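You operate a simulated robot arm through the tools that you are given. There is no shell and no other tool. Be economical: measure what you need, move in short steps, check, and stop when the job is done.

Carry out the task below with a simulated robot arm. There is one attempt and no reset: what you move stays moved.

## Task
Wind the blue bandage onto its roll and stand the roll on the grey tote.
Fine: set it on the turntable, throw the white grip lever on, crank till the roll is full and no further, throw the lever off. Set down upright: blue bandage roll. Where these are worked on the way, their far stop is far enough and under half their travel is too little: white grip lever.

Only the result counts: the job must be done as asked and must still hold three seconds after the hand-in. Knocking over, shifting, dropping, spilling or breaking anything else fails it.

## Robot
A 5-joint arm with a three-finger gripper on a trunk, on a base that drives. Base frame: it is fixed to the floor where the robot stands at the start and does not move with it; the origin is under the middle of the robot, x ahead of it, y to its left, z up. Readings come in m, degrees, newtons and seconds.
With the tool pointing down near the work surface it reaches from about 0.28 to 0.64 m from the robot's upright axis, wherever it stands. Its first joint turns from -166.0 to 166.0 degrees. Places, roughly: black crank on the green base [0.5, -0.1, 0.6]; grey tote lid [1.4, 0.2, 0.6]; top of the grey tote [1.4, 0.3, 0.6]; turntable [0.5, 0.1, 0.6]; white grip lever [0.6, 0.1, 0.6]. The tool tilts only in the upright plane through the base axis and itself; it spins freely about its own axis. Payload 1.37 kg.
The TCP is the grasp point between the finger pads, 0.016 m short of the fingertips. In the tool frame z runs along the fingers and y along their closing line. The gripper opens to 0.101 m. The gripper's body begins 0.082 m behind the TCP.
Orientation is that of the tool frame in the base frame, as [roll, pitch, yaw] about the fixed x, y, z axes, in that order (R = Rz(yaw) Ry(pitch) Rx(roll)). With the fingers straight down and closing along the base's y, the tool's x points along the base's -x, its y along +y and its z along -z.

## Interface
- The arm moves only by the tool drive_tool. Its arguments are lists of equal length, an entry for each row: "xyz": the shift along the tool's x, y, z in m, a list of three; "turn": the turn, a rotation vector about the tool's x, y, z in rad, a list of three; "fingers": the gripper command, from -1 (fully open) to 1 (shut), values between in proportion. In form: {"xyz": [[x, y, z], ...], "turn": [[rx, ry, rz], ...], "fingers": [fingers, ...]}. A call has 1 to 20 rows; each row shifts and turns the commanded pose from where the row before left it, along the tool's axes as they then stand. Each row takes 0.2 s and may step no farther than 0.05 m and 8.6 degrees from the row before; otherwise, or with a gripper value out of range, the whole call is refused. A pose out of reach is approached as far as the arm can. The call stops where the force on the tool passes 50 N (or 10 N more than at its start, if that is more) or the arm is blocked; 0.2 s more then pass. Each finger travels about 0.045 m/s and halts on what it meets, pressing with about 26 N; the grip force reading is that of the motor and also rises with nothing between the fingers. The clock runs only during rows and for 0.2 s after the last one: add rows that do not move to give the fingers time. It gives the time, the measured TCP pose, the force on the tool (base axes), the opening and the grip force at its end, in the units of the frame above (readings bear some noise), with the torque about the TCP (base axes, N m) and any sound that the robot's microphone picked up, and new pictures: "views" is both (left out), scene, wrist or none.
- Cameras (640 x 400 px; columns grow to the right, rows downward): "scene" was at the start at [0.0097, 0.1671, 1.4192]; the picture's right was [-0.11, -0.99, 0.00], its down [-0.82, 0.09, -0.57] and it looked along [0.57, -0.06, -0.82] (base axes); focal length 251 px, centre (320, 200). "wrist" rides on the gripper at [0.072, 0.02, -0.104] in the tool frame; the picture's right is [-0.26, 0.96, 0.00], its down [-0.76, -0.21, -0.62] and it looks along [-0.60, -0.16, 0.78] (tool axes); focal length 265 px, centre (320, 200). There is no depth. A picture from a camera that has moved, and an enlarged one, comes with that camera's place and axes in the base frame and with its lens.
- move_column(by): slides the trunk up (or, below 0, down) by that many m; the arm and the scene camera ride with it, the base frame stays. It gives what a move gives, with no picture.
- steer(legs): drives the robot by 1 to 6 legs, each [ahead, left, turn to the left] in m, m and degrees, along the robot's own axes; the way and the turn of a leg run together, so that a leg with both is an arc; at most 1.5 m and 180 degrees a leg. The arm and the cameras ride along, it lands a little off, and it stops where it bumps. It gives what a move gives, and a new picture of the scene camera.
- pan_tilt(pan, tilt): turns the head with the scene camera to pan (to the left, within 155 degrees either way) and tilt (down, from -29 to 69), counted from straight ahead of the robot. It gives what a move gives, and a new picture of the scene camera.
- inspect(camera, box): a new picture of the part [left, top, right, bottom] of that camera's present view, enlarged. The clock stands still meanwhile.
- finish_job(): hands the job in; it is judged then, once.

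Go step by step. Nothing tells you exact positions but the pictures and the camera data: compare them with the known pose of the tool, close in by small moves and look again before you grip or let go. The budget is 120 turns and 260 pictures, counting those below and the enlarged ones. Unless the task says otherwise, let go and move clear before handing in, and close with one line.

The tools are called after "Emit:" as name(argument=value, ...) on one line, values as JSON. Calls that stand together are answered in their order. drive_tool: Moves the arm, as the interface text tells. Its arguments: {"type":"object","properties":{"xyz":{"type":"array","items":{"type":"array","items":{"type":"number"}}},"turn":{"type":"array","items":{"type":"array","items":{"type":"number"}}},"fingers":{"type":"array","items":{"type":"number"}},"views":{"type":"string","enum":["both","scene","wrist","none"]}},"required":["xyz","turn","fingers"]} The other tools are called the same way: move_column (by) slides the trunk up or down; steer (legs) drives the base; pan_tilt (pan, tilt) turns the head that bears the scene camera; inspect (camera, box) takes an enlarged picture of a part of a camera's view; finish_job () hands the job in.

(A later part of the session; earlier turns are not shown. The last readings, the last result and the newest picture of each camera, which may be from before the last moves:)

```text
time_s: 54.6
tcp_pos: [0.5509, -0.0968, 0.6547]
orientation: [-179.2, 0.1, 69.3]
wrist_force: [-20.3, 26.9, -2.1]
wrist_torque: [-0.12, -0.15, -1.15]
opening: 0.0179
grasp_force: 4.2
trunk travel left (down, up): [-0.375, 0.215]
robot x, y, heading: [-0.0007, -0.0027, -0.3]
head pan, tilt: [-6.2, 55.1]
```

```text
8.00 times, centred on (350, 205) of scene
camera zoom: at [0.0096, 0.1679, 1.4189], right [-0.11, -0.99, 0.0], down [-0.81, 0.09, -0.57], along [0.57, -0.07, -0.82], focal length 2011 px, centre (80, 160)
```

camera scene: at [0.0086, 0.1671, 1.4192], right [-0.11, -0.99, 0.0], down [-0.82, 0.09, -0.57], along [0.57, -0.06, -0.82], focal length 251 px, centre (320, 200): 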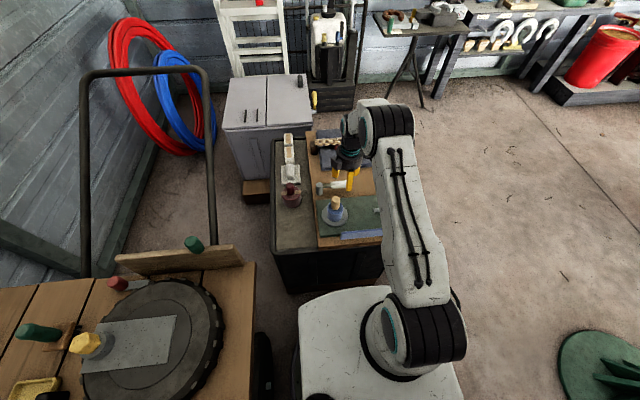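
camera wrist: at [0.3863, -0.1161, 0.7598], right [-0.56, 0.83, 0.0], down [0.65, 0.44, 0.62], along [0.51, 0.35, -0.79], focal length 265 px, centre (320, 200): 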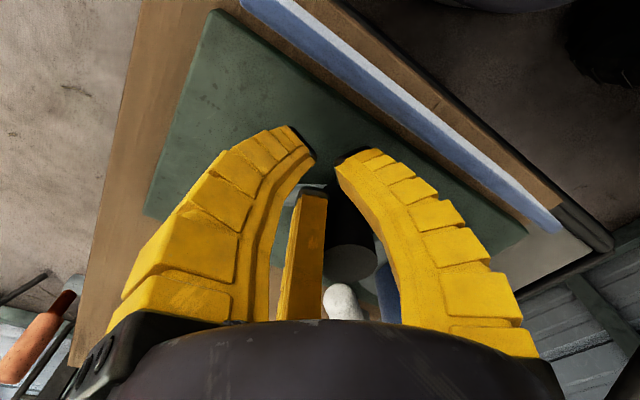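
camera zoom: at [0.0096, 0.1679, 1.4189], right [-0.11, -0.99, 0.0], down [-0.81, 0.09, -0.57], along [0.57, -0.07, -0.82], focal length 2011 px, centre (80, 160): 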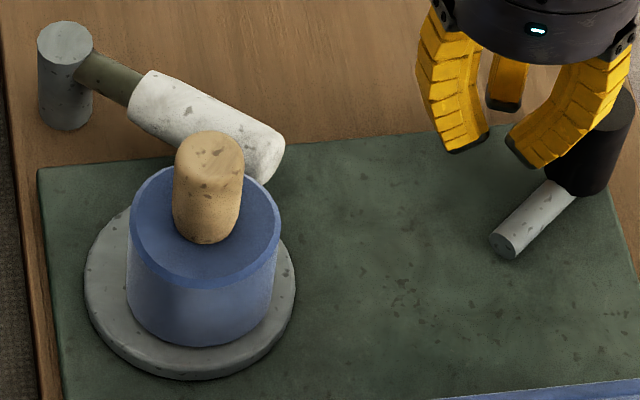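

Emit:
drive_tool(xyz=[[0, -0.005, 0], [-0.00765, 0.0015, 0], [-0.00765, 0.0015, 0], [-0.00765, 0.00236, 0], [-0.00765, 0.00236, 0], [0, 0, 0]], turn=[[0, 0, 0], [0, 0, 0.1396], [0, 0, 0.1396], [0, 0, 0.1396], [0, 0, 0.1396], [0, 0, 0]], fingers=[0.76, 0.76, 0.76, 0.76, 0.76, 0.76], views="wrist")

Emit:
inspect(camera="scene", box=[330, 175, 400, 235])

```text
time_s: 56.0
tcp_pos: [0.5404, -0.1228, 0.656]
orientation: [-179.9, 0.2, 37.5]
wrist_force: [-4.7, 38.5, -4.5]
wrist_torque: [-0.09, -0.19, -1.38]
opening: 0.0183
grasp_force: 3.6
trunk travel left (down, up): [-0.375, 0.215]
robot x, y, heading: [0.0051, 0.0033, -0.4]
head pan, tilt: [-6.2, 55.1]
camera wrist: at [0.6108, -0.0947, 0.7597], right [0.38, -0.93, 0.0], down [-0.72, -0.29, 0.62], along [-0.58, -0.24, -0.78], focal length 265 px, centre (320, 200)
```

wrist: 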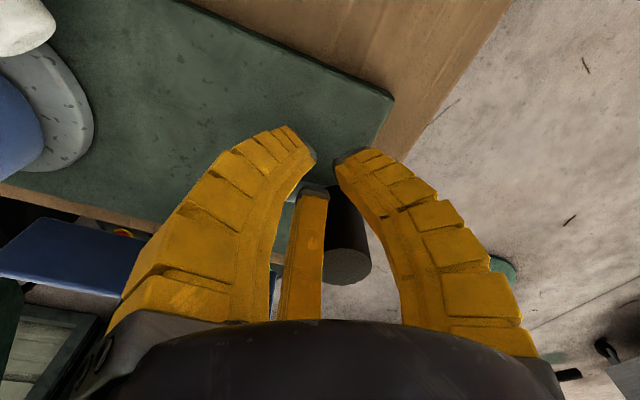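

```text
6.67 times, centred on (365, 205) of scene
camera zoom: at [0.0115, 0.1691, 1.4187], right [-0.11, -0.99, 0.0], down [-0.81, 0.09, -0.57], along [0.57, -0.07, -0.82], focal length 1676 px, centre (20, 167)
```

zoom: 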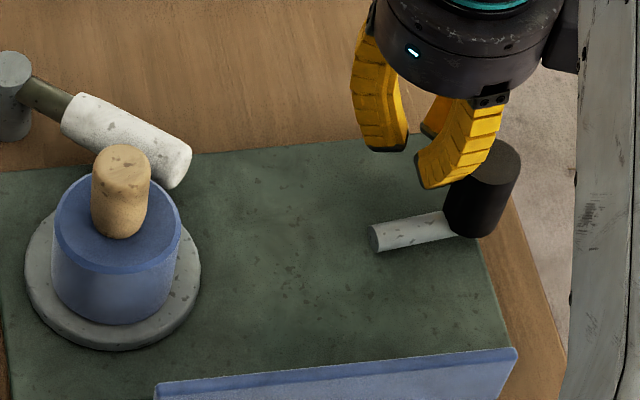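

Emit:
drive_tool(xyz=[[0.012, 0, 0], [0, 0, -0.03], [0, 0, -0.04], [0, 0, -0.02], [0, 0, 0], [0, 0, 0], [0, 0, 0], [0, 0, 0], [0, 0, 0], [0, 0, 0], [0, 0, 0], [0, 0, 0], [0, 0, 0], [0, 0, 0], [0, 0, 0], [0, 0, 0], [0, 0, 0], [0, 0, 0], [0, 0, 0], [0, 0, 0]], turn=[[0, 0, 0], [0, 0, -0.145], [0, 0, -0.145], [0, 0, -0.145], [0, 0, -0.145], [0, 0, -0.145], [0, 0, -0.145], [0, 0, -0.145], [0, 0, -0.145], [0, 0, -0.145], [0, 0, -0.145], [0, 0, -0.145], [0, 0, -0.145], [0, 0, -0.145], [0, 0, -0.145], [0, 0, -0.145], [0, 0, -0.145], [0, 0, -0.145], [0, 0, 0], [0, 0, 0]], fingers=[0.76, 0.76, 0.76, 0.76, 0.76, 0.76, 0.76, 0.76, 0.76, 0.76, 0.76, 0.76, 0.76, 0.76, 0.76, 0.76, 0.76, 0.76, 0.76, 0.76], views="wrist")

Emit:
inspect(camera="scene", box=[320, 175, 400, 245])

```text
time_s: 60.2
tcp_pos: [0.5505, -0.1181, 0.7439]
orientation: [180.0, -0.2, 178.7]
wrist_force: [0.4, 0.4, -0.2]
wrist_torque: [-0.02, -0.04, -0.01]
opening: 0.0179
grasp_force: 4.5
trunk travel left (down, up): [-0.375, 0.215]
robot x, y, heading: [0.002, 0.0025, -0.5]
head pan, tilt: [-6.2, 55.1]
camera wrist: at [0.48, -0.0972, 0.8498], right [0.29, 0.96, 0.0], down [0.75, -0.23, 0.62], along [0.59, -0.18, -0.79], focal length 265 px, centre (320, 200)
```

wrist: 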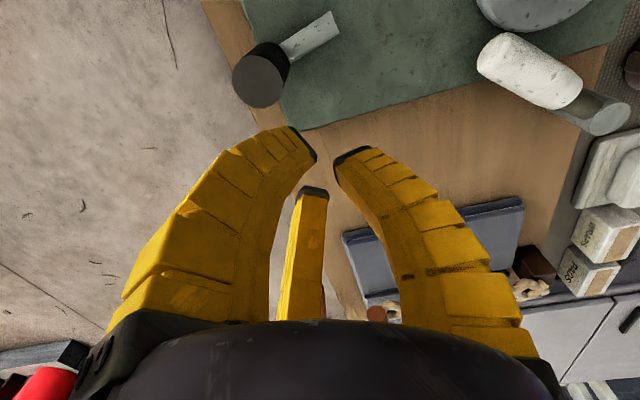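

```text
5.71 times, centred on (360, 210) of scene
camera zoom: at [0.0116, 0.1652, 1.4192], right [-0.12, -0.99, 0.0], down [-0.81, 0.09, -0.57], along [0.57, -0.07, -0.82], focal length 1436 px, centre (91, 143)
```

zoom: 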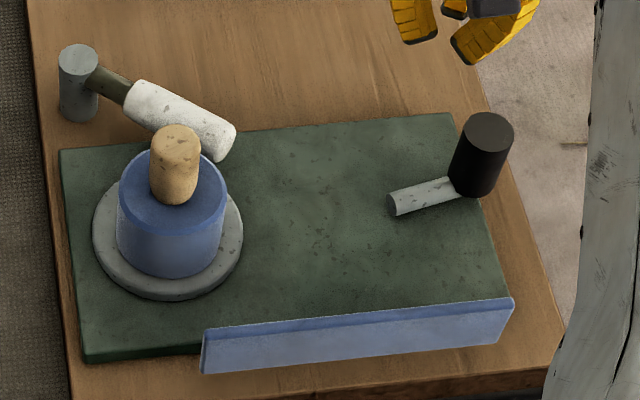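

Emit:
drive_tool(xyz=[[-0.0085, -0.0185, 0], [0, 0, 0], [0, 0, 0], [0, 0, 0], [0, 0, 0.045], [0, 0, 0.044], [0, 0, 0]], turn=[[0, 0, 0], [0, 0, -0.107], [0, 0, -0.107], [0, 0, -0.107], [0, 0, 0], [0, 0, 0], [0, 0, 0]], fingers=[0.76, 0.76, 0.76, 0.76, 0.76, 0.76, 0.76], views="wrist")

Emit:
inspect(camera="scene", box=[320, 175, 400, 245])

```text
time_s: 61.8
tcp_pos: [0.5564, -0.1371, 0.6566]
orientation: [179.8, -0.2, -163.0]
wrist_force: [-0.3, -0.4, 0.9]
wrist_torque: [0.0, 0.0, -0.01]
opening: 0.018
grasp_force: 4.0
trunk travel left (down, up): [-0.375, 0.215]
robot x, y, heading: [0.0023, -0.0014, -0.6]
head pan, tilt: [-6.2, 55.1]
camera wrist: at [0.4829, -0.14, 0.7611], right [-0.03, 1.0, 0.0], down [0.78, 0.02, 0.62], along [0.62, 0.02, -0.79], focal length 265 px, centre (320, 200)
```

wrist: 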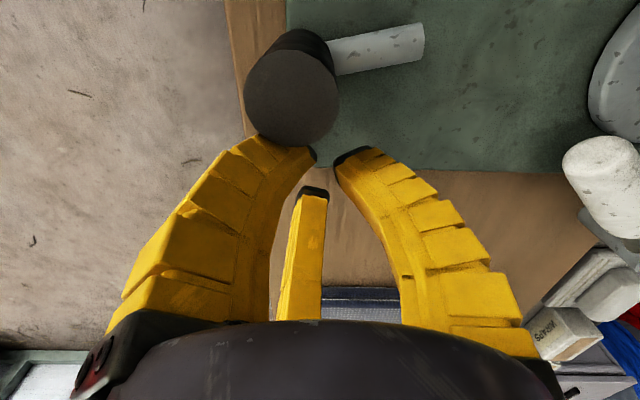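

```text
5.71 times, centred on (360, 210) of scene
camera zoom: at [0.0118, 0.1652, 1.4192], right [-0.12, -0.99, 0.0], down [-0.81, 0.09, -0.57], along [0.57, -0.07, -0.82], focal length 1436 px, centre (91, 143)
```

zoom: 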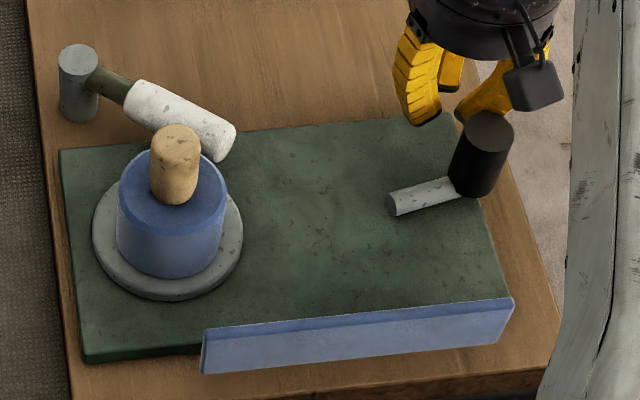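

Emit:
drive_tool(xyz=[[0.007, 0, 0], [0.007, 0, 0], [0.0084, -0.0036, 0], [0.0084, -0.0036, 0], [0.0084, -0.0036, 0], [0, 0, 0]], turn=[[0, 0, 0], [0, 0, 0], [0, 0, 0.1396], [0, 0, 0.1396], [0, 0, 0.1396], [0, 0, 0]], fingers=[0.76, 0.76, 0.76, 0.76, 0.76, 0.76], views="wrist")

Emit:
inspect(camera="scene", box=[320, 175, 400, 245])

```text
time_s: 63.2
tcp_pos: [0.5207, -0.1578, 0.6568]
orientation: [180.0, 0.0, 173.0]
wrist_force: [-0.4, -0.4, -1.0]
wrist_torque: [0.01, -0.01, 0.05]
opening: 0.0179
grasp_force: 4.0
trunk travel left (down, up): [-0.375, 0.215]
robot x, y, heading: [-0.0005, -0.0043, -0.5]
head pan, tilt: [-6.2, 55.1]
camera wrist: at [0.453, -0.1294, 0.7616], right [0.38, 0.92, 0.0], down [0.72, -0.3, 0.62], along [0.57, -0.24, -0.78], focal length 265 px, centre (320, 200)
```

wrist: 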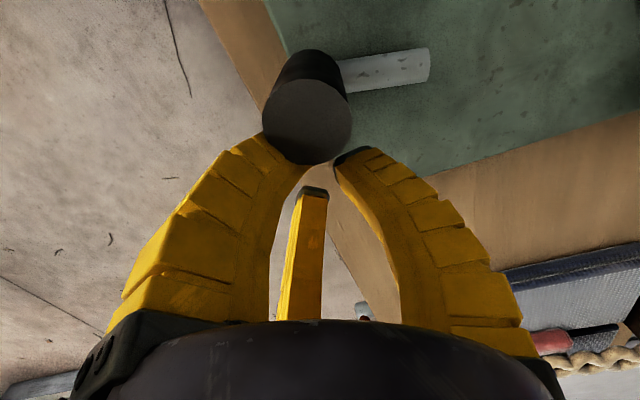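

```text
5.71 times, centred on (360, 210) of scene
camera zoom: at [0.0116, 0.1651, 1.4192], right [-0.12, -0.99, 0.0], down [-0.81, 0.09, -0.57], along [0.57, -0.07, -0.82], focal length 1436 px, centre (91, 143)
```

zoom: 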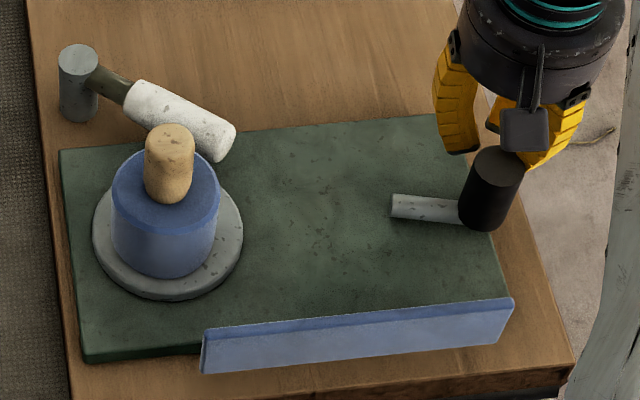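

Emit:
drive_tool(xyz=[[0.0083, -0.0041, 0], [0.0083, -0.0041, 0], [0.0083, -0.0041, 0], [0.0083, -0.0041, 0], [0.0083, -0.0041, 0], [0, 0, 0]], turn=[[0, 0, 0.1396], [0, 0, 0.1396], [0, 0, 0.1396], [0, 0, 0.1396], [0, 0, 0.1396], [0, 0, 0]], fingers=[0.76, 0.76, 0.76, 0.76, 0.76, 0.76], views="none")

Emit:
inspect(camera="scene", box=[320, 175, 400, 245])

```text
time_s: 64.6
tcp_pos: [0.476, -0.1596, 0.6573]
orientation: [180.0, 0.0, 132.9]
wrist_force: [0.5, -0.6, 1.0]
wrist_torque: [-0.01, -0.01, -0.01]
opening: 0.0178
grasp_force: 4.1
trunk travel left (down, up): [-0.375, 0.215]
robot x, y, heading: [-0.0014, 0.0002, -0.5]
head pan, tilt: [-6.2, 55.1]
```

```text
5.71 times, centred on (360, 210) of scene
camera zoom: at [0.0116, 0.1651, 1.4192], right [-0.12, -0.99, 0.0], down [-0.81, 0.09, -0.57], along [0.57, -0.07, -0.82], focal length 1436 px, centre (91, 143)
```

zoom: 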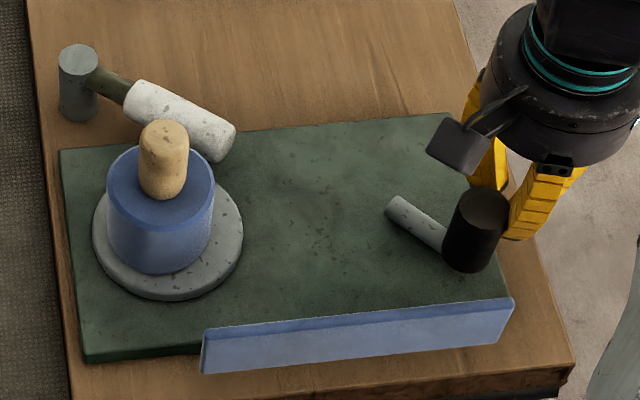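

Emit:
drive_tool(xyz=[[0.0083, -0.0036, 0], [0.0083, -0.0036, 0], [0.0083, -0.0036, 0], [0.0083, -0.0036, 0], [0.0083, -0.0036, 0], [0, 0, 0]], turn=[[0, 0, 0.1396], [0, 0, 0.1396], [0, 0, 0.1396], [0, 0, 0.1396], [0, 0, 0.1396], [0, 0, 0]], fingers=[0.76, 0.76, 0.76, 0.76, 0.76, 0.76], views="none")

Emit:
inspect(camera="scene", box=[320, 175, 400, 245])

```text
time_s: 66.0
tcp_pos: [0.4389, -0.1321, 0.6555]
orientation: [-179.8, 0.0, 92.9]
wrist_force: [-15.4, -3.3, 2.5]
wrist_torque: [0.08, -0.05, 0.48]
opening: 0.021
grasp_force: 6.3
trunk travel left (down, up): [-0.375, 0.215]
robot x, y, heading: [0.0002, -0.0022, -0.4]
head pan, tilt: [-6.2, 55.1]
```

```text
5.71 times, centred on (360, 210) of scene
camera zoom: at [0.0097, 0.165, 1.4192], right [-0.12, -0.99, 0.0], down [-0.81, 0.09, -0.57], along [0.57, -0.07, -0.82], focal length 1436 px, centre (91, 143)
```

zoom: 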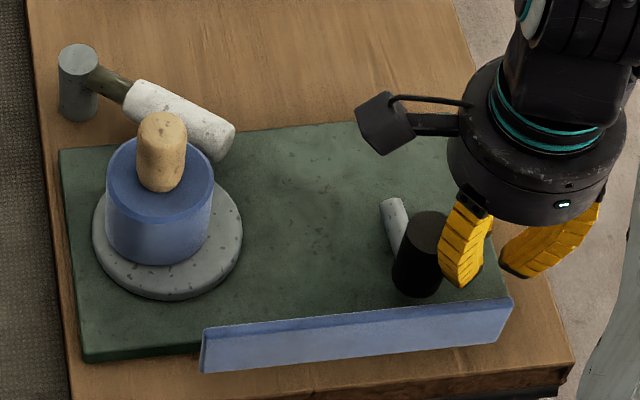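

Emit:
drive_tool(xyz=[[0, 0.004, 0], [0.0083, -0.0025, 0], [0.0083, -0.0036, 0], [0.0083, -0.004, 0], [0.0083, -0.004, 0], [0, 0, 0]], turn=[[0, 0, 0], [0, 0, 0.1396], [0, 0, 0.1396], [0, 0, 0.1396], [0, 0, 0.1396], [0, 0, 0]], fingers=[0.76, 0.76, 0.76, 0.76, 0.76, 0.76], views="none")

Emit:
inspect(camera="scene", box=[320, 175, 400, 245])

```text
time_s: 67.4
tcp_pos: [0.4306, -0.0934, 0.6577]
orientation: [-179.0, 0.3, 61.1]
wrist_force: [-27.1, 13.7, 2.4]
wrist_torque: [0.06, 0.01, 1.01]
opening: 0.0259
grasp_force: 10.1
trunk travel left (down, up): [-0.375, 0.215]
robot x, y, heading: [0.0024, -0.0011, -0.6]
head pan, tilt: [-6.2, 55.1]
```

```text
5.71 times, centred on (360, 210) of scene
camera zoom: at [0.0089, 0.1668, 1.419], right [-0.12, -0.99, 0.0], down [-0.81, 0.09, -0.57], along [0.57, -0.07, -0.82], focal length 1436 px, centre (91, 143)
```

zoom: 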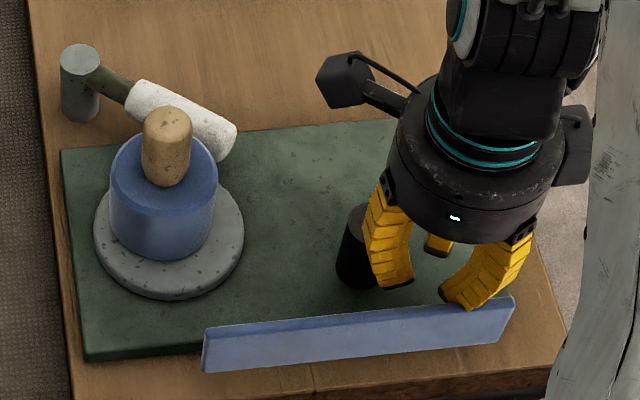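

Emit:
drive_tool(xyz=[[0, 0.004, -0.02], [0, 0, -0.03], [0, 0, -0.02], [0, 0, 0]], turn=[[0, 0, 0], [0, 0, 0], [0, 0, 0], [0, 0, 0]], fingers=[0.76, 0.76, 0.76, 0.76], views="wrist")

Emit:
inspect(camera="scene", box=[320, 175, 400, 245])

```text
time_s: 68.4
tcp_pos: [0.4421, -0.0979, 0.7282]
orientation: [-179.8, 0.0, 61.0]
wrist_force: [0.4, 0.2, -0.7]
wrist_torque: [-0.02, 0.01, 0.01]
opening: 0.0179
grasp_force: 3.8
trunk travel left (down, up): [-0.375, 0.215]
robot x, y, heading: [0.0005, -0.0005, -0.5]
head pan, tilt: [-6.2, 55.1]
camera wrist: at [0.4947, -0.044, 0.8316], right [0.71, -0.7, 0.0], down [-0.55, -0.56, 0.62], along [-0.44, -0.44, -0.78], focal length 265 px, centre (320, 200)
```

wrist: 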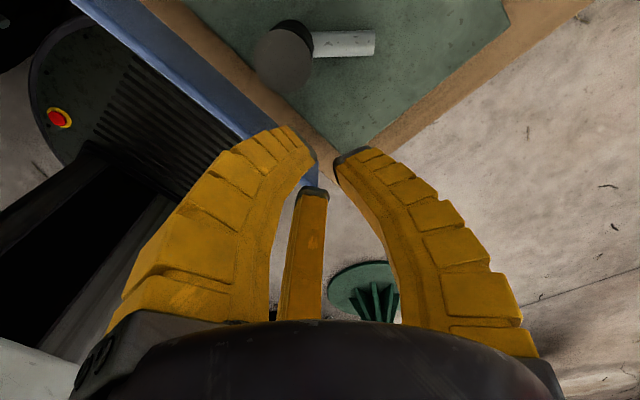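

```text
5.71 times, centred on (360, 210) of scene
camera zoom: at [0.0116, 0.1652, 1.4192], right [-0.12, -0.99, 0.0], down [-0.81, 0.09, -0.57], along [0.57, -0.07, -0.82], focal length 1436 px, centre (91, 143)
```

zoom: 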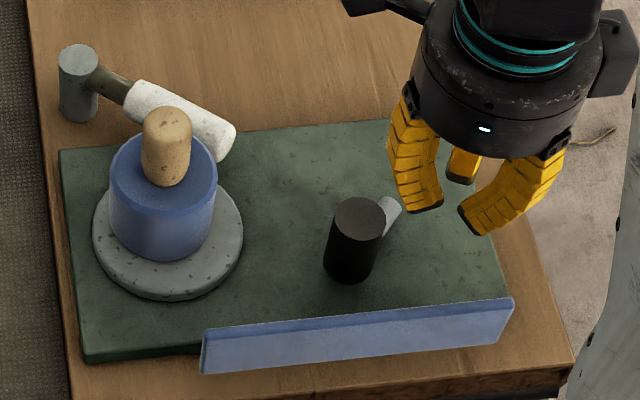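

Emit:
drive_tool(xyz=[[0, 0, 0], [0, 0, 0], [0, 0, 0], [0, 0, 0], [0, 0, 0], [0, 0, 0], [0, 0, 0], [0, 0, 0], [0, 0, 0], [0, 0, 0], [0, 0, 0], [0, 0, 0], [0, 0, 0], [0, 0, 0], [0, 0, 0], [0, 0, 0], [0, 0, 0], [0, 0, 0], [0, 0, 0], [0, 0, 0]], turn=[[0, 0, -0.1414], [0, 0, -0.1414], [0, 0, -0.1414], [0, 0, -0.1414], [0, 0, -0.1414], [0, 0, -0.1414], [0, 0, -0.1414], [0, 0, -0.1414], [0, 0, -0.1414], [0, 0, -0.1414], [0, 0, -0.1414], [0, 0, -0.1414], [0, 0, -0.1414], [0, 0, -0.1414], [0, 0, -0.1414], [0, 0, -0.1414], [0, 0, -0.1414], [0, 0, -0.1414], [0, 0, -0.1414], [0, 0, -0.1414]], fingers=[0.76, 0.76, 0.76, 0.76, 0.76, 0.76, 0.76, 0.76, 0.76, 0.76, 0.76, 0.76, 0.76, 0.76, 0.76, 0.76, 0.76, 0.76, 0.76, 0.76], views="none")

Emit:
drive_tool(xyz=[[-0.0091, 0.0187, 0], [0, 0, 0.03], [0, 0, 0.034], [0, 0, 0]], turn=[[0, 0, 0], [0, 0, 0], [0, 0, 0], [0, 0, 0]], fingers=[0.76, 0.76, 0.76, 0.76], views="wrist")

Emit:
inspect(camera="scene", box=[320, 175, 400, 245])

```text
time_s: 72.6
tcp_pos: [0.4423, -0.0969, 0.7258]
orientation: [179.9, -0.1, -136.8]
wrist_force: [-0.1, 0.4, 0.0]
wrist_torque: [-0.01, -0.01, 0.0]
opening: 0.0178
grasp_force: 4.1
trunk travel left (down, up): [-0.375, 0.215]
robot x, y, heading: [0.0021, -0.0034, -0.6]
head pan, tilt: [-6.2, 55.1]
```

```text
time_s: 73.6
tcp_pos: [0.4342, -0.0786, 0.6623]
orientation: [179.8, -0.1, -137.0]
wrist_force: [0.0, 0.8, 0.0]
wrist_torque: [-0.01, 0.0, 0.0]
opening: 0.0181
grasp_force: 4.4
trunk travel left (down, up): [-0.375, 0.215]
robot x, y, heading: [0.0012, -0.0021, -0.4]
head pan, tilt: [-6.2, 55.1]
camera wrist: at [0.3693, -0.1137, 0.7673], right [-0.46, 0.89, 0.0], down [0.7, 0.36, 0.62], along [0.55, 0.29, -0.79], focal length 265 px, centre (320, 200)
```

wrist: 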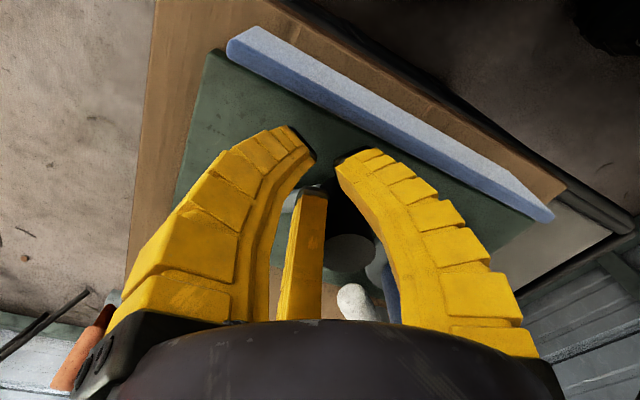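

```text
5.71 times, centred on (360, 210) of scene
camera zoom: at [0.0117, 0.1652, 1.4192], right [-0.12, -0.99, 0.0], down [-0.81, 0.09, -0.57], along [0.57, -0.07, -0.82], focal length 1436 px, centre (91, 143)
```

zoom: 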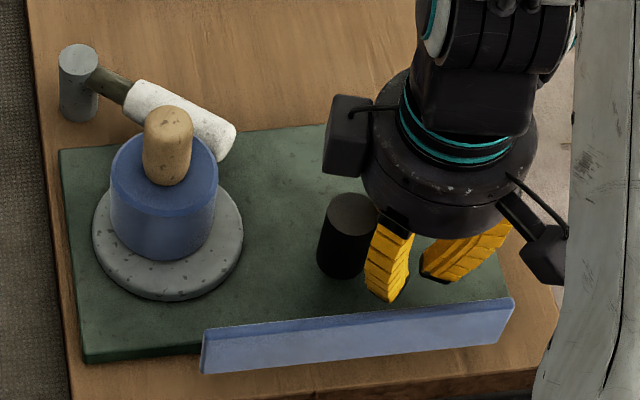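

Emit:
drive_tool(xyz=[[-0.0082, 0.003, 0.004], [-0.0082, 0.0032, 0], [-0.0082, 0.0036, 0], [0, 0, 0]], turn=[[0, 0, 0.1396], [0, 0, 0.1396], [0, 0, 0.1396], [0, 0, 0]], fingers=[0.76, 0.76, 0.76, 0.76], views="none")

Emit:
inspect(camera="scene", box=[320, 175, 400, 245])

```text
time_s: 74.6
tcp_pos: [0.4491, -0.0564, 0.6575]
orientation: [-180.0, -0.3, -161.0]
wrist_force: [0.3, -1.1, 0.3]
wrist_torque: [0.0, -0.02, -0.04]
opening: 0.018
grasp_force: 4.3
trunk travel left (down, up): [-0.375, 0.215]
robot x, y, heading: [-0.0015, 0.0009, -0.5]
head pan, tilt: [-6.2, 55.1]
```

```text
5.71 times, centred on (360, 210) of scene
camera zoom: at [0.0115, 0.1652, 1.4192], right [-0.12, -0.99, 0.0], down [-0.81, 0.09, -0.57], along [0.57, -0.07, -0.82], focal length 1436 px, centre (91, 143)
```

zoom: 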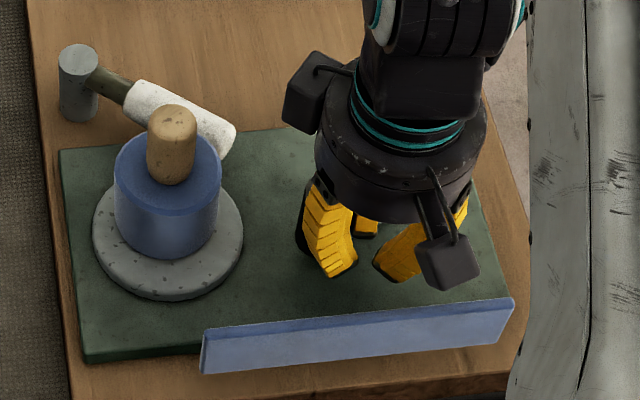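

Emit:
drive_tool(xyz=[[-0.0082, 0.0034, 0], [-0.0082, 0.0034, 0], [-0.0082, 0.0034, 0], [-0.0082, 0.0034, 0], [0, 0, 0]], turn=[[0, 0, 0.1396], [0, 0, 0.1396], [0, 0, 0.1396], [0, 0, 0.1396], [0, 0, 0]], fingers=[0.76, 0.76, 0.76, 0.76, 0.76], views="wrist")

Emit:
inspect(camera="scene", box=[320, 175, 400, 245])

```text
time_s: 75.8
tcp_pos: [0.4798, -0.0388, 0.6567]
orientation: [-179.9, -0.4, 167.0]
wrist_force: [-0.6, -1.1, 1.3]
wrist_torque: [-0.05, 0.01, 0.01]
opening: 0.0178
grasp_force: 4.3
trunk travel left (down, up): [-0.375, 0.215]
robot x, y, heading: [0.0017, -0.0042, -0.6]
head pan, tilt: [-6.2, 55.1]
camera wrist: at [0.4154, -0.0038, 0.7616], right [0.48, 0.88, 0.0], down [0.69, -0.37, 0.62], along [0.54, -0.3, -0.79], focal length 265 px, centre (320, 200)
```

wrist: 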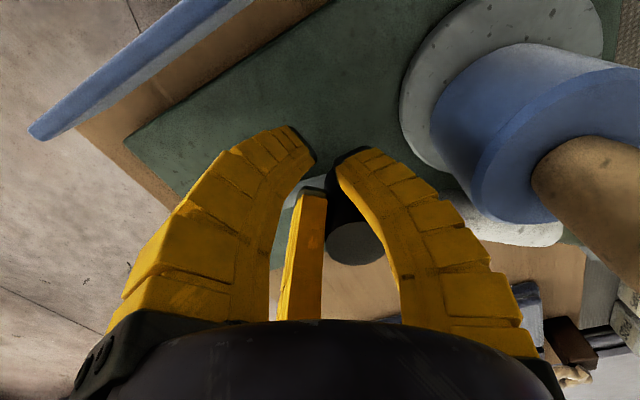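

```text
5.71 times, centred on (360, 210) of scene
camera zoom: at [0.0115, 0.1652, 1.4192], right [-0.12, -0.99, 0.0], down [-0.81, 0.09, -0.57], along [0.57, -0.07, -0.82], focal length 1436 px, centre (91, 143)
```

zoom: 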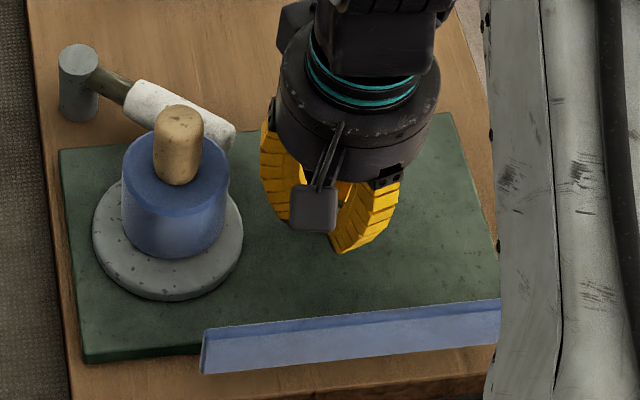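

Emit:
drive_tool(xyz=[[-0.0082, 0.0034, 0], [-0.0082, 0.0034, 0], [-0.0082, 0.0034, 0], [-0.0082, 0.0034, 0], [0, 0, 0]], turn=[[0, 0, 0.1396], [0, 0, 0.1396], [0, 0, 0.1396], [0, 0, 0.1396], [0, 0, 0]], fingers=[0.76, 0.76, 0.76, 0.76, 0.76], views="none")

Emit:
inspect(camera="scene", box=[320, 175, 400, 245])

```text
time_s: 77.0
tcp_pos: [0.5162, -0.0411, 0.657]
orientation: [-179.9, -0.3, 134.8]
wrist_force: [-1.5, -1.0, -0.2]
wrist_torque: [0.0, 0.0, 0.01]
opening: 0.0181
grasp_force: 4.3
trunk travel left (down, up): [-0.375, 0.215]
robot x, y, heading: [0.004, -0.0005, -0.4]
head pan, tilt: [-6.2, 55.1]
```

```text
5.71 times, centred on (360, 210) of scene
camera zoom: at [0.0115, 0.1652, 1.4192], right [-0.12, -0.99, 0.0], down [-0.81, 0.09, -0.57], along [0.57, -0.07, -0.82], focal length 1436 px, centre (91, 143)
```

zoom: 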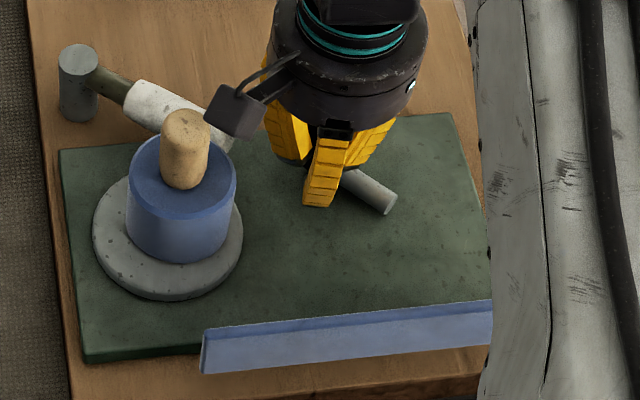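

Emit:
drive_tool(xyz=[[-0.0082, 0.0034, 0], [-0.0082, 0.0034, 0], [-0.0082, 0.0034, 0], [-0.0082, 0.0034, 0], [0, 0, 0]], turn=[[0, 0, 0.1396], [0, 0, 0.1396], [0, 0, 0.1396], [0, 0, 0.1396], [0, 0, 0]], fingers=[0.76, 0.76, 0.76, 0.76, 0.76], views="none")

Emit:
inspect(camera="scene", box=[320, 175, 400, 245])

```text
time_s: 78.2
tcp_pos: [0.5413, -0.0609, 0.658]
orientation: [-179.5, -0.2, 102.8]
wrist_force: [-11.2, -0.6, -1.4]
wrist_torque: [0.04, -0.07, -0.25]
opening: 0.0203
grasp_force: 5.6
trunk travel left (down, up): [-0.375, 0.215]
robot x, y, heading: [-0.0007, -0.0022, -0.7]
head pan, tilt: [-6.2, 55.1]
```

```text
5.71 times, centred on (360, 210) of scene
camera zoom: at [0.0105, 0.1651, 1.4192], right [-0.12, -0.99, 0.0], down [-0.81, 0.09, -0.57], along [0.57, -0.07, -0.82], focal length 1436 px, centre (91, 143)
```

zoom: 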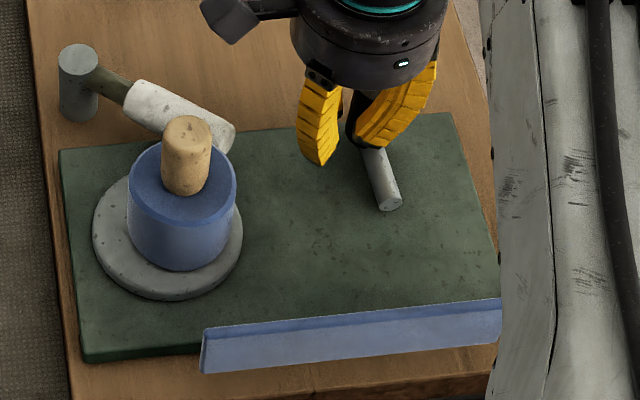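

Emit:
drive_tool(xyz=[[-0.0075, -0.001, 0], [-0.0082, 0.002, 0], [-0.0082, 0.0034, 0], [-0.0082, 0.0034, 0], [0, 0, 0]], turn=[[0, 0, 0.1396], [0, 0, 0.1396], [0, 0, 0.1396], [0, 0, 0.1396], [0, 0, 0]], fingers=[0.76, 0.76, 0.76, 0.76, 0.76], views="none")

Emit:
inspect(camera="scene", box=[320, 175, 400, 245])

```text
time_s: 79.4
tcp_pos: [0.5516, -0.0923, 0.6586]
orientation: [-179.7, 0.1, 70.9]
wrist_force: [-6.6, 5.4, 0.2]
wrist_torque: [-0.02, -0.03, -0.23]
opening: 0.0187
grasp_force: 4.6
trunk travel left (down, up): [-0.375, 0.215]
robot x, y, heading: [0.0015, -0.0009, -0.4]
head pan, tilt: [-6.2, 55.1]
```

```text
5.71 times, centred on (360, 210) of scene
camera zoom: at [0.011, 0.1658, 1.4191], right [-0.12, -0.99, 0.0], down [-0.81, 0.09, -0.57], along [0.57, -0.07, -0.82], focal length 1436 px, centre (91, 143)
```

zoom: 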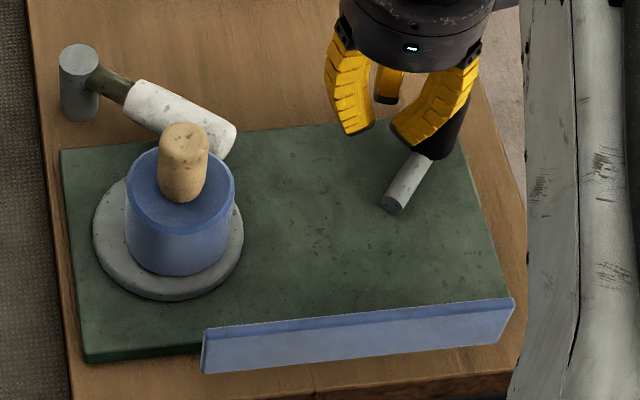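

Emit:
drive_tool(xyz=[[-0.008, 0.001, 0], [-0.0082, 0.0025, 0], [-0.0082, 0.003, 0], [-0.0082, 0.003, 0], [0, 0, 0]], turn=[[0, 0, 0.1396], [0, 0, 0.1396], [0, 0, 0.1396], [0, 0, 0.1396], [0, 0, 0]], fingers=[0.76, 0.76, 0.76, 0.76, 0.76], views="none")

Emit:
inspect(camera="scene", box=[320, 175, 400, 245])

```text
time_s: 80.6
tcp_pos: [0.5406, -0.121, 0.6575]
orientation: [-179.6, 0.4, 39.2]
wrist_force: [-10.1, 40.1, -4.4]
wrist_torque: [0.05, -0.17, -1.27]
opening: 0.0202
grasp_force: 6.1
trunk travel left (down, up): [-0.375, 0.215]
robot x, y, heading: [-0.0008, -0.0021, -0.2]
head pan, tilt: [-6.2, 55.1]
```

```text
5.71 times, centred on (360, 210) of scene
camera zoom: at [0.0107, 0.1693, 1.4187], right [-0.11, -0.99, 0.0], down [-0.81, 0.09, -0.57], along [0.57, -0.07, -0.82], focal length 1436 px, centre (91, 143)
```

zoom: 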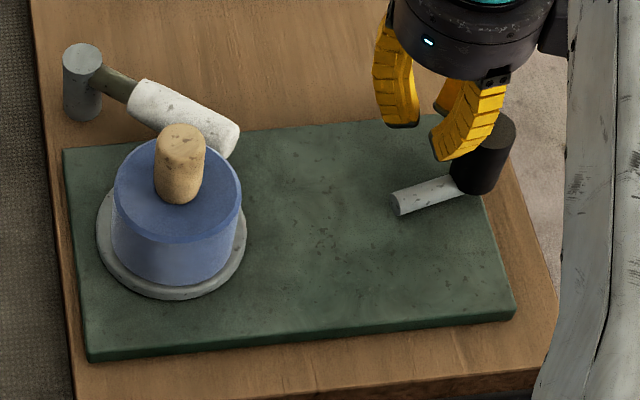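

Emit:
drive_tool(xyz=[[0.012, 0, 0], [0.005, 0, -0.02], [0, 0, -0.04], [0, 0, -0.04], [0, 0, 0]], turn=[[0, 0, 0], [0, 0, 0], [0, 0, 0], [0, 0, 0], [0, 0, 0]], fingers=[0.76, 0.76, 0.76, 1, 1], views="none")

Emit:
inspect(camera="scene", box=[310, 165, 410, 245])

```text
time_s: 81.8
tcp_pos: [0.558, -0.1122, 0.7586]
orientation: [-179.8, 0.1, 39.1]
wrist_force: [-1.2, -0.2, 0.3]
wrist_torque: [0.0, 0.01, 0.0]
opening: 0.0
grasp_force: 26.1
trunk travel left (down, up): [-0.375, 0.215]
robot x, y, heading: [-0.0007, -0.0045, -0.6]
head pan, tilt: [-6.2, 55.1]
```

```text
5.00 times, centred on (360, 205) of scene
camera zoom: at [0.0115, 0.1652, 1.4192], right [-0.12, -0.99, 0.0], down [-0.81, 0.09, -0.57], along [0.57, -0.07, -0.82], focal length 1257 px, centre (120, 175)
```

zoom: 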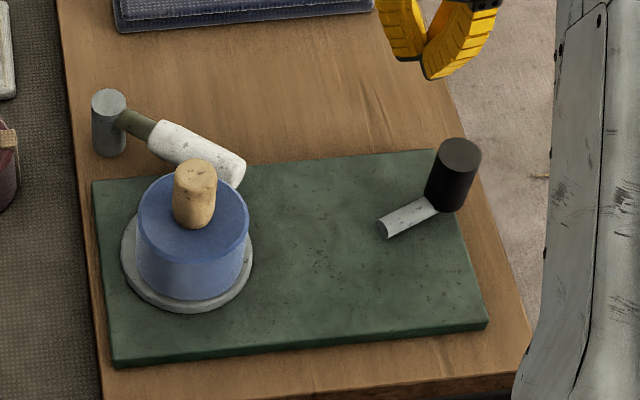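

Emit:
drive_tool(xyz=[[0, 0, 0], [0, 0, 0], [0.0343, -0.01945, 0], [0.0343, -0.01945, 0], [0.0343, -0.01945, 0], [0.0343, -0.01945, 0], [0, 0, 0.03], [0, 0, 0]], turn=[[0, 0, -0.139], [0, 0, -0.139], [0, 0, 0], [0, 0, 0], [0, 0, 0], [0, 0, 0], [0, 0, 0], [0, 0, 0]], fingers=[1, 0.5, 0.2, 0.2, 0.2, 0.2, 0.2, 0.2], views="wrist")

Emit:
inspect(camera="scene", box=[310, 155, 410, 235])

```text
time_s: 83.6
tcp_pos: [0.5735, 0.0434, 0.7245]
orientation: [-179.7, 0.4, 54.8]
wrist_force: [-0.3, -0.1, 1.0]
wrist_torque: [0.02, -0.01, -0.02]
opening: 0.0445
grasp_force: 3.1
trunk travel left (down, up): [-0.375, 0.215]
robot x, y, heading: [-0.0004, -0.0015, -0.2]
head pan, tilt: [-6.2, 55.1]
camera wrist: at [0.632, 0.0906, 0.8283], right [0.64, -0.77, -0.01], down [-0.6, -0.5, 0.63], along [-0.49, -0.4, -0.78], focal length 265 px, centre (320, 200)
```

wrist: 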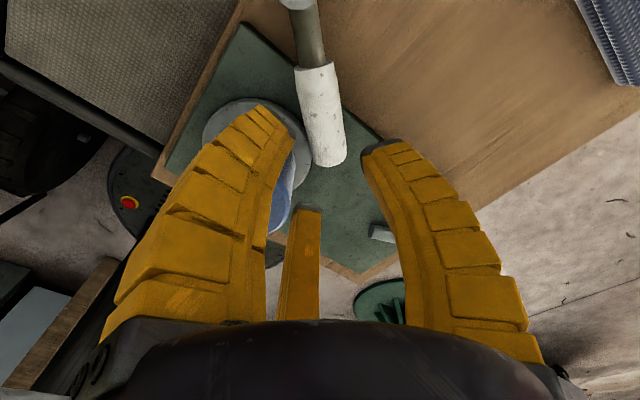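

```text
5.00 times, centred on (360, 195) of scene
camera zoom: at [0.0118, 0.1651, 1.4192], right [-0.12, -0.99, 0.0], down [-0.81, 0.09, -0.57], along [0.57, -0.07, -0.82], focal length 1257 px, centre (120, 225)
```

zoom: 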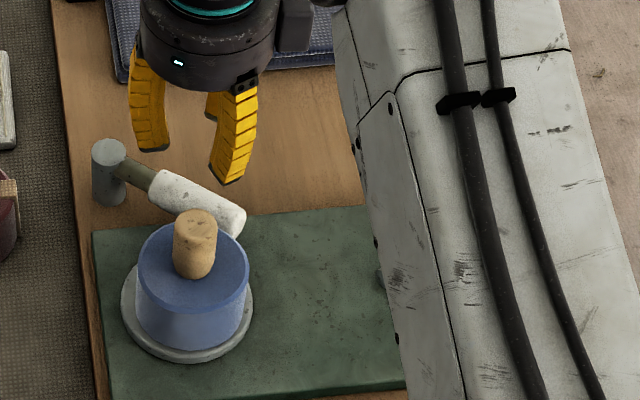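

Emit:
drive_tool(xyz=[[0, 0, 0.03], [0, 0, 0.03], [0, 0, 0.02], [0, 0, 0]], turn=[[0, 0, 0.08], [0, 0, 0], [0, 0, 0], [0, 0, 0]], fingers=[0.2, 0.2, 0.2, 0.2], views="wrist")

Emit:
inspect(camera="scene", box=[310, 155, 410, 235])

```text
time_s: 84.6
tcp_pos: [0.5706, 0.0422, 0.6455]
orientation: [-179.7, 0.3, 50.5]
wrist_force: [-3.5, 4.3, 14.7]
wrist_torque: [-0.03, -0.13, 0.63]
opening: 0.0426
grasp_force: 22.2
trunk travel left (down, up): [-0.375, 0.215]
robot x, y, heading: [0.0001, -0.0019, -0.1]
head pan, tilt: [-6.2, 55.1]
camera wrist: at [0.6342, 0.0852, 0.75], right [0.58, -0.82, 0.0], down [-0.64, -0.45, 0.63], along [-0.51, -0.36, -0.78], focal length 265 px, centre (320, 200)
```

wrist: 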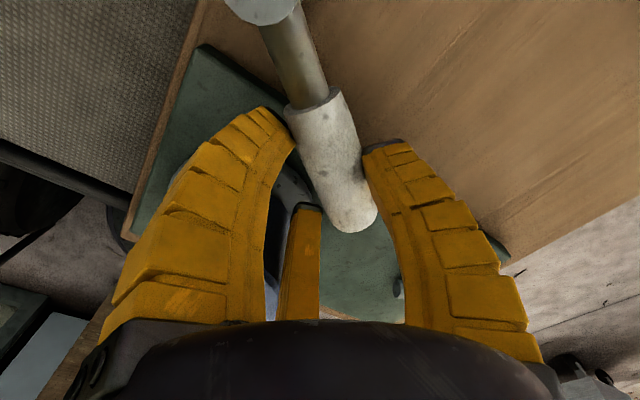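

```text
5.00 times, centred on (360, 195) of scene
camera zoom: at [0.0098, 0.1656, 1.4193], right [-0.12, -0.99, 0.0], down [-0.81, 0.09, -0.57], along [0.57, -0.07, -0.82], focal length 1257 px, centre (120, 225)
```

zoom: 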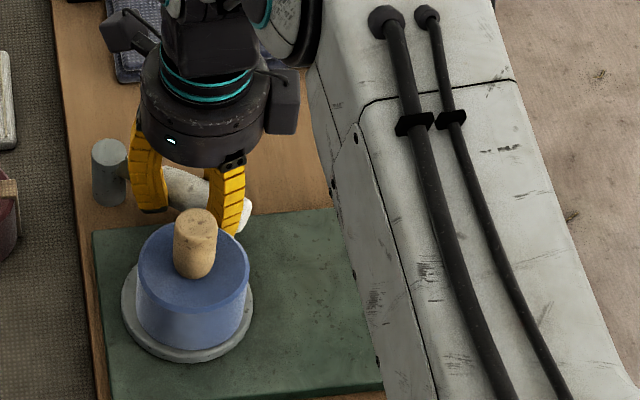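

Emit:
drive_tool(xyz=[[0, 0.006, 0], [0, 0.004, 0], [0, 0, 0], [0, 0, 0], [0, 0, 0]], turn=[[0, 0, -0.07], [0, 0, 0], [0, 0, 0], [0, 0, 0], [0, 0, 0]], fingers=[0.2, 0.2, 0.6, 1, 1], views="wrist")

Emit:
inspect(camera="scene", box=[310, 155, 410, 235])

```text
time_s: 85.8
tcp_pos: [0.5768, 0.0374, 0.644]
orientation: [-179.5, 0.5, 54.6]
wrist_force: [-17.0, 19.6, 7.3]
wrist_torque: [-0.04, -0.04, 1.9]
opening: 0.0417
grasp_force: 27.8
trunk travel left (down, up): [-0.375, 0.215]
robot x, y, heading: [0.0009, 0.0006, -0.3]
head pan, tilt: [-6.2, 55.1]
camera wrist: at [0.6367, 0.0846, 0.7486], right [0.63, -0.77, -0.01], down [-0.6, -0.49, 0.63], along [-0.49, -0.39, -0.78], focal length 265 px, centre (320, 200)
```

wrist: 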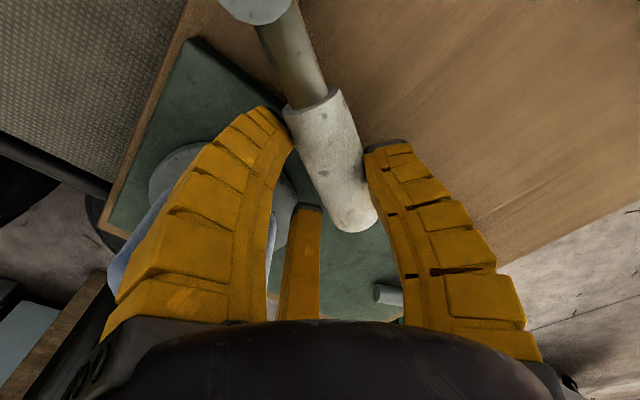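

```text
5.00 times, centred on (360, 195) of scene
camera zoom: at [0.0089, 0.1672, 1.419], right [-0.11, -0.99, 0.0], down [-0.81, 0.09, -0.57], along [0.57, -0.07, -0.82], focal length 1257 px, centre (120, 225)
```

zoom: 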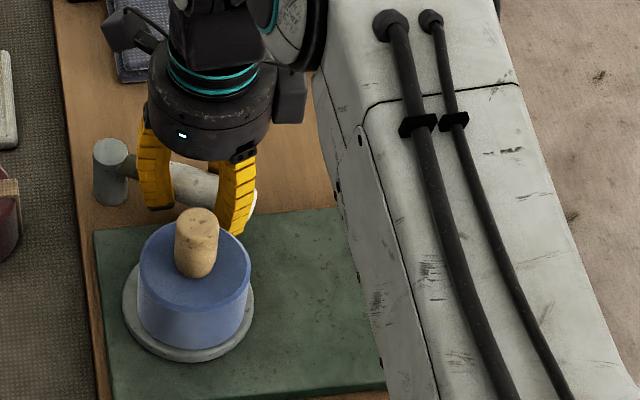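

Emit:
drive_tool(xyz=[[0.0002, 0.0039, 0], [0.0002, 0.0039, 0], [0.0002, 0.0039, 0], [0.0002, 0.0039, 0], [0.0002, 0.0039, 0], [0.0002, 0.0039, 0], [0, 0, 0]], turn=[[0, 0, -0.0524], [0, 0, -0.0524], [0, 0, -0.0524], [0, 0, -0.0524], [0, 0, -0.0524], [0, 0, -0.0524], [0, 0, 0]], fingers=[1, 1, 1, 1, 1, 1, 1], views="wrist")

Emit:
inspect(camera="scene", box=[310, 155, 410, 235])

```text
time_s: 87.4
tcp_pos: [0.5998, 0.0258, 0.6455]
orientation: [-179.6, 0.2, 72.4]
wrist_force: [-14.2, 16.4, 5.3]
wrist_torque: [0.25, 0.02, 1.42]
opening: 0.0391
grasp_force: 28.1
trunk travel left (down, up): [-0.375, 0.215]
robot x, y, heading: [0.0033, -0.001, -0.4]
head pan, tilt: [-6.2, 55.1]
camera wrist: at [0.6419, 0.0883, 0.7497], right [0.84, -0.54, -0.01], down [-0.42, -0.66, 0.63], along [-0.34, -0.52, -0.78], focal length 265 px, centre (320, 200)
```

wrist: 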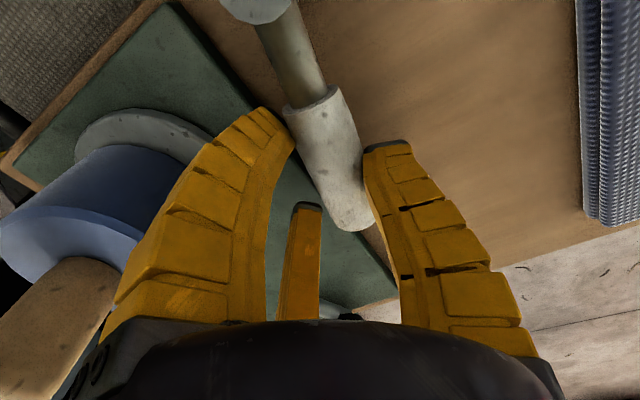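

```text
5.00 times, centred on (360, 195) of scene
camera zoom: at [0.0098, 0.1667, 1.419], right [-0.12, -0.99, 0.0], down [-0.81, 0.09, -0.57], along [0.57, -0.07, -0.82], focal length 1257 px, centre (120, 225)
```

zoom: 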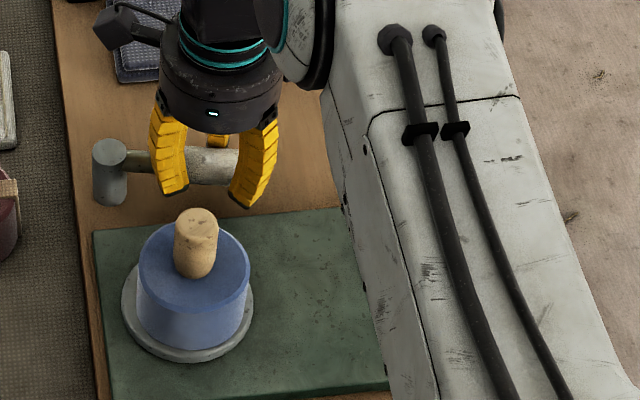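

Emit:
drive_tool(xyz=[[0.0002, 0.0039, 0], [0.0002, 0.0039, 0], [0.0002, 0.0039, 0], [0.0002, 0.0039, 0], [0.0002, 0.0039, 0], [0.0002, 0.0039, 0], [0, 0, 0]], turn=[[0, 0, -0.0524], [0, 0, -0.0524], [0, 0, -0.0524], [0, 0, -0.0524], [0, 0, -0.0524], [0, 0, -0.0524], [0, 0, 0]], fingers=[1, 1, 1, 1, 1, 1, 1], views="wrist")

Emit:
inspect(camera="scene", box=[310, 155, 410, 235])

```text
time_s: 89.0
tcp_pos: [0.618, 0.0223, 0.6472]
orientation: [-179.0, 0.1, 90.3]
wrist_force: [-27.5, 4.8, 18.5]
wrist_torque: [0.3, 0.29, -0.07]
opening: 0.0355
grasp_force: 28.5
trunk travel left (down, up): [-0.375, 0.215]
robot x, y, heading: [0.0022, 0.0005, -0.5]
head pan, tilt: [-6.2, 55.1]
camera wrist: at [0.6405, 0.0937, 0.7502], right [0.97, -0.26, -0.02], down [-0.19, -0.76, 0.62], along [-0.17, -0.6, -0.78], focal length 265 px, centre (320, 200)
```

wrist: 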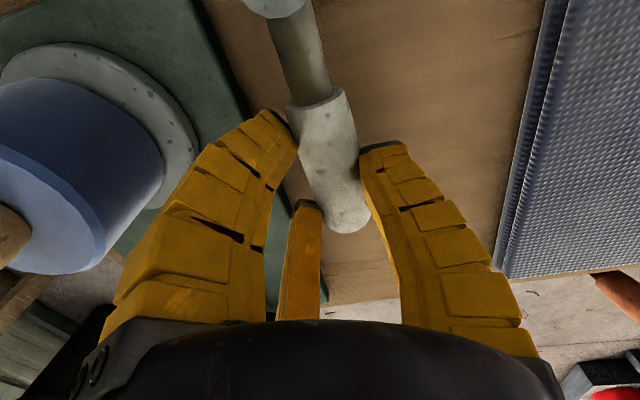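

```text
5.00 times, centred on (360, 195) of scene
camera zoom: at [0.007, 0.1656, 1.4192], right [-0.12, -0.99, 0.0], down [-0.81, 0.09, -0.58], along [0.57, -0.07, -0.82], focal length 1257 px, centre (120, 225)
```

zoom: 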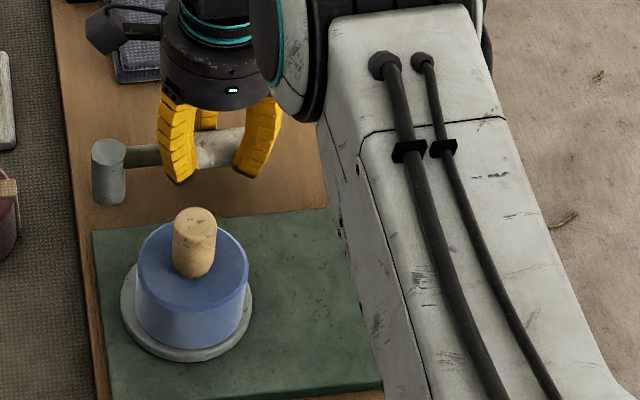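

Emit:
drive_tool(xyz=[[0, -0.003, 0], [0, 0, 0], [0, 0, 0], [0, 0, -0.03], [0, 0, -0.04], [0, 0, -0.04], [0, 0, -0.03], [0, 0, 0]], turn=[[0, 0, 0], [0, 0, 0], [0, 0, 0], [0, 0, 0], [0, 0, 0], [0, 0, 0], [0, 0, 0], [0, 0, 0]], fingers=[0.2, 0, -0.2, -0.2, -0.2, -0.2, -0.2, -0.2], views="wrist")

Emit:
inspect(camera="scene", box=[310, 155, 410, 235])

```text
time_s: 90.8
tcp_pos: [0.6219, 0.0256, 0.7843]
orientation: [-179.4, -0.1, 90.4]
wrist_force: [-0.1, 0.2, -1.0]
wrist_torque: [0.04, -0.01, -0.01]
opening: 0.0639
grasp_force: 2.5
trunk travel left (down, up): [-0.375, 0.215]
robot x, y, heading: [-0.0017, -0.004, -0.8]
head pan, tilt: [-6.2, 55.1]
camera wrist: at [0.6427, 0.0969, 0.8888], right [0.97, -0.26, -0.01], down [-0.2, -0.76, 0.62], along [-0.17, -0.6, -0.78], focal length 265 px, centre (320, 200)
```

wrist: 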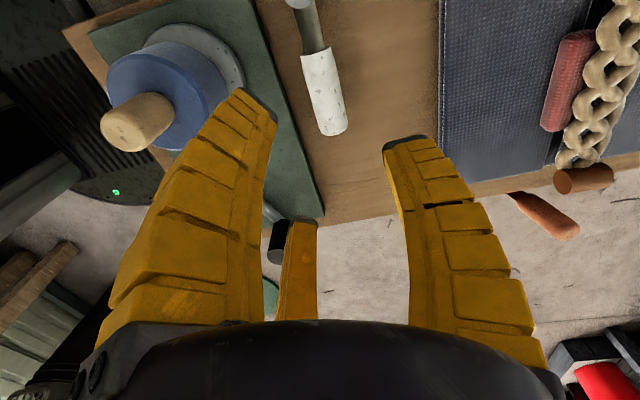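

```text
5.00 times, centred on (360, 195) of scene
camera zoom: at [0.0115, 0.1653, 1.4192], right [-0.12, -0.99, 0.0], down [-0.81, 0.09, -0.57], along [0.57, -0.07, -0.82], focal length 1257 px, centre (120, 225)
```

zoom: 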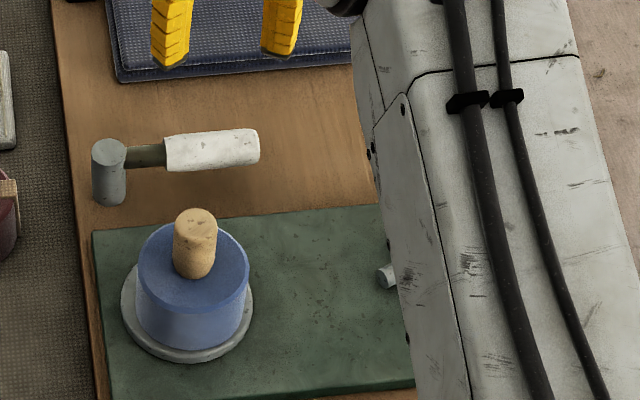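

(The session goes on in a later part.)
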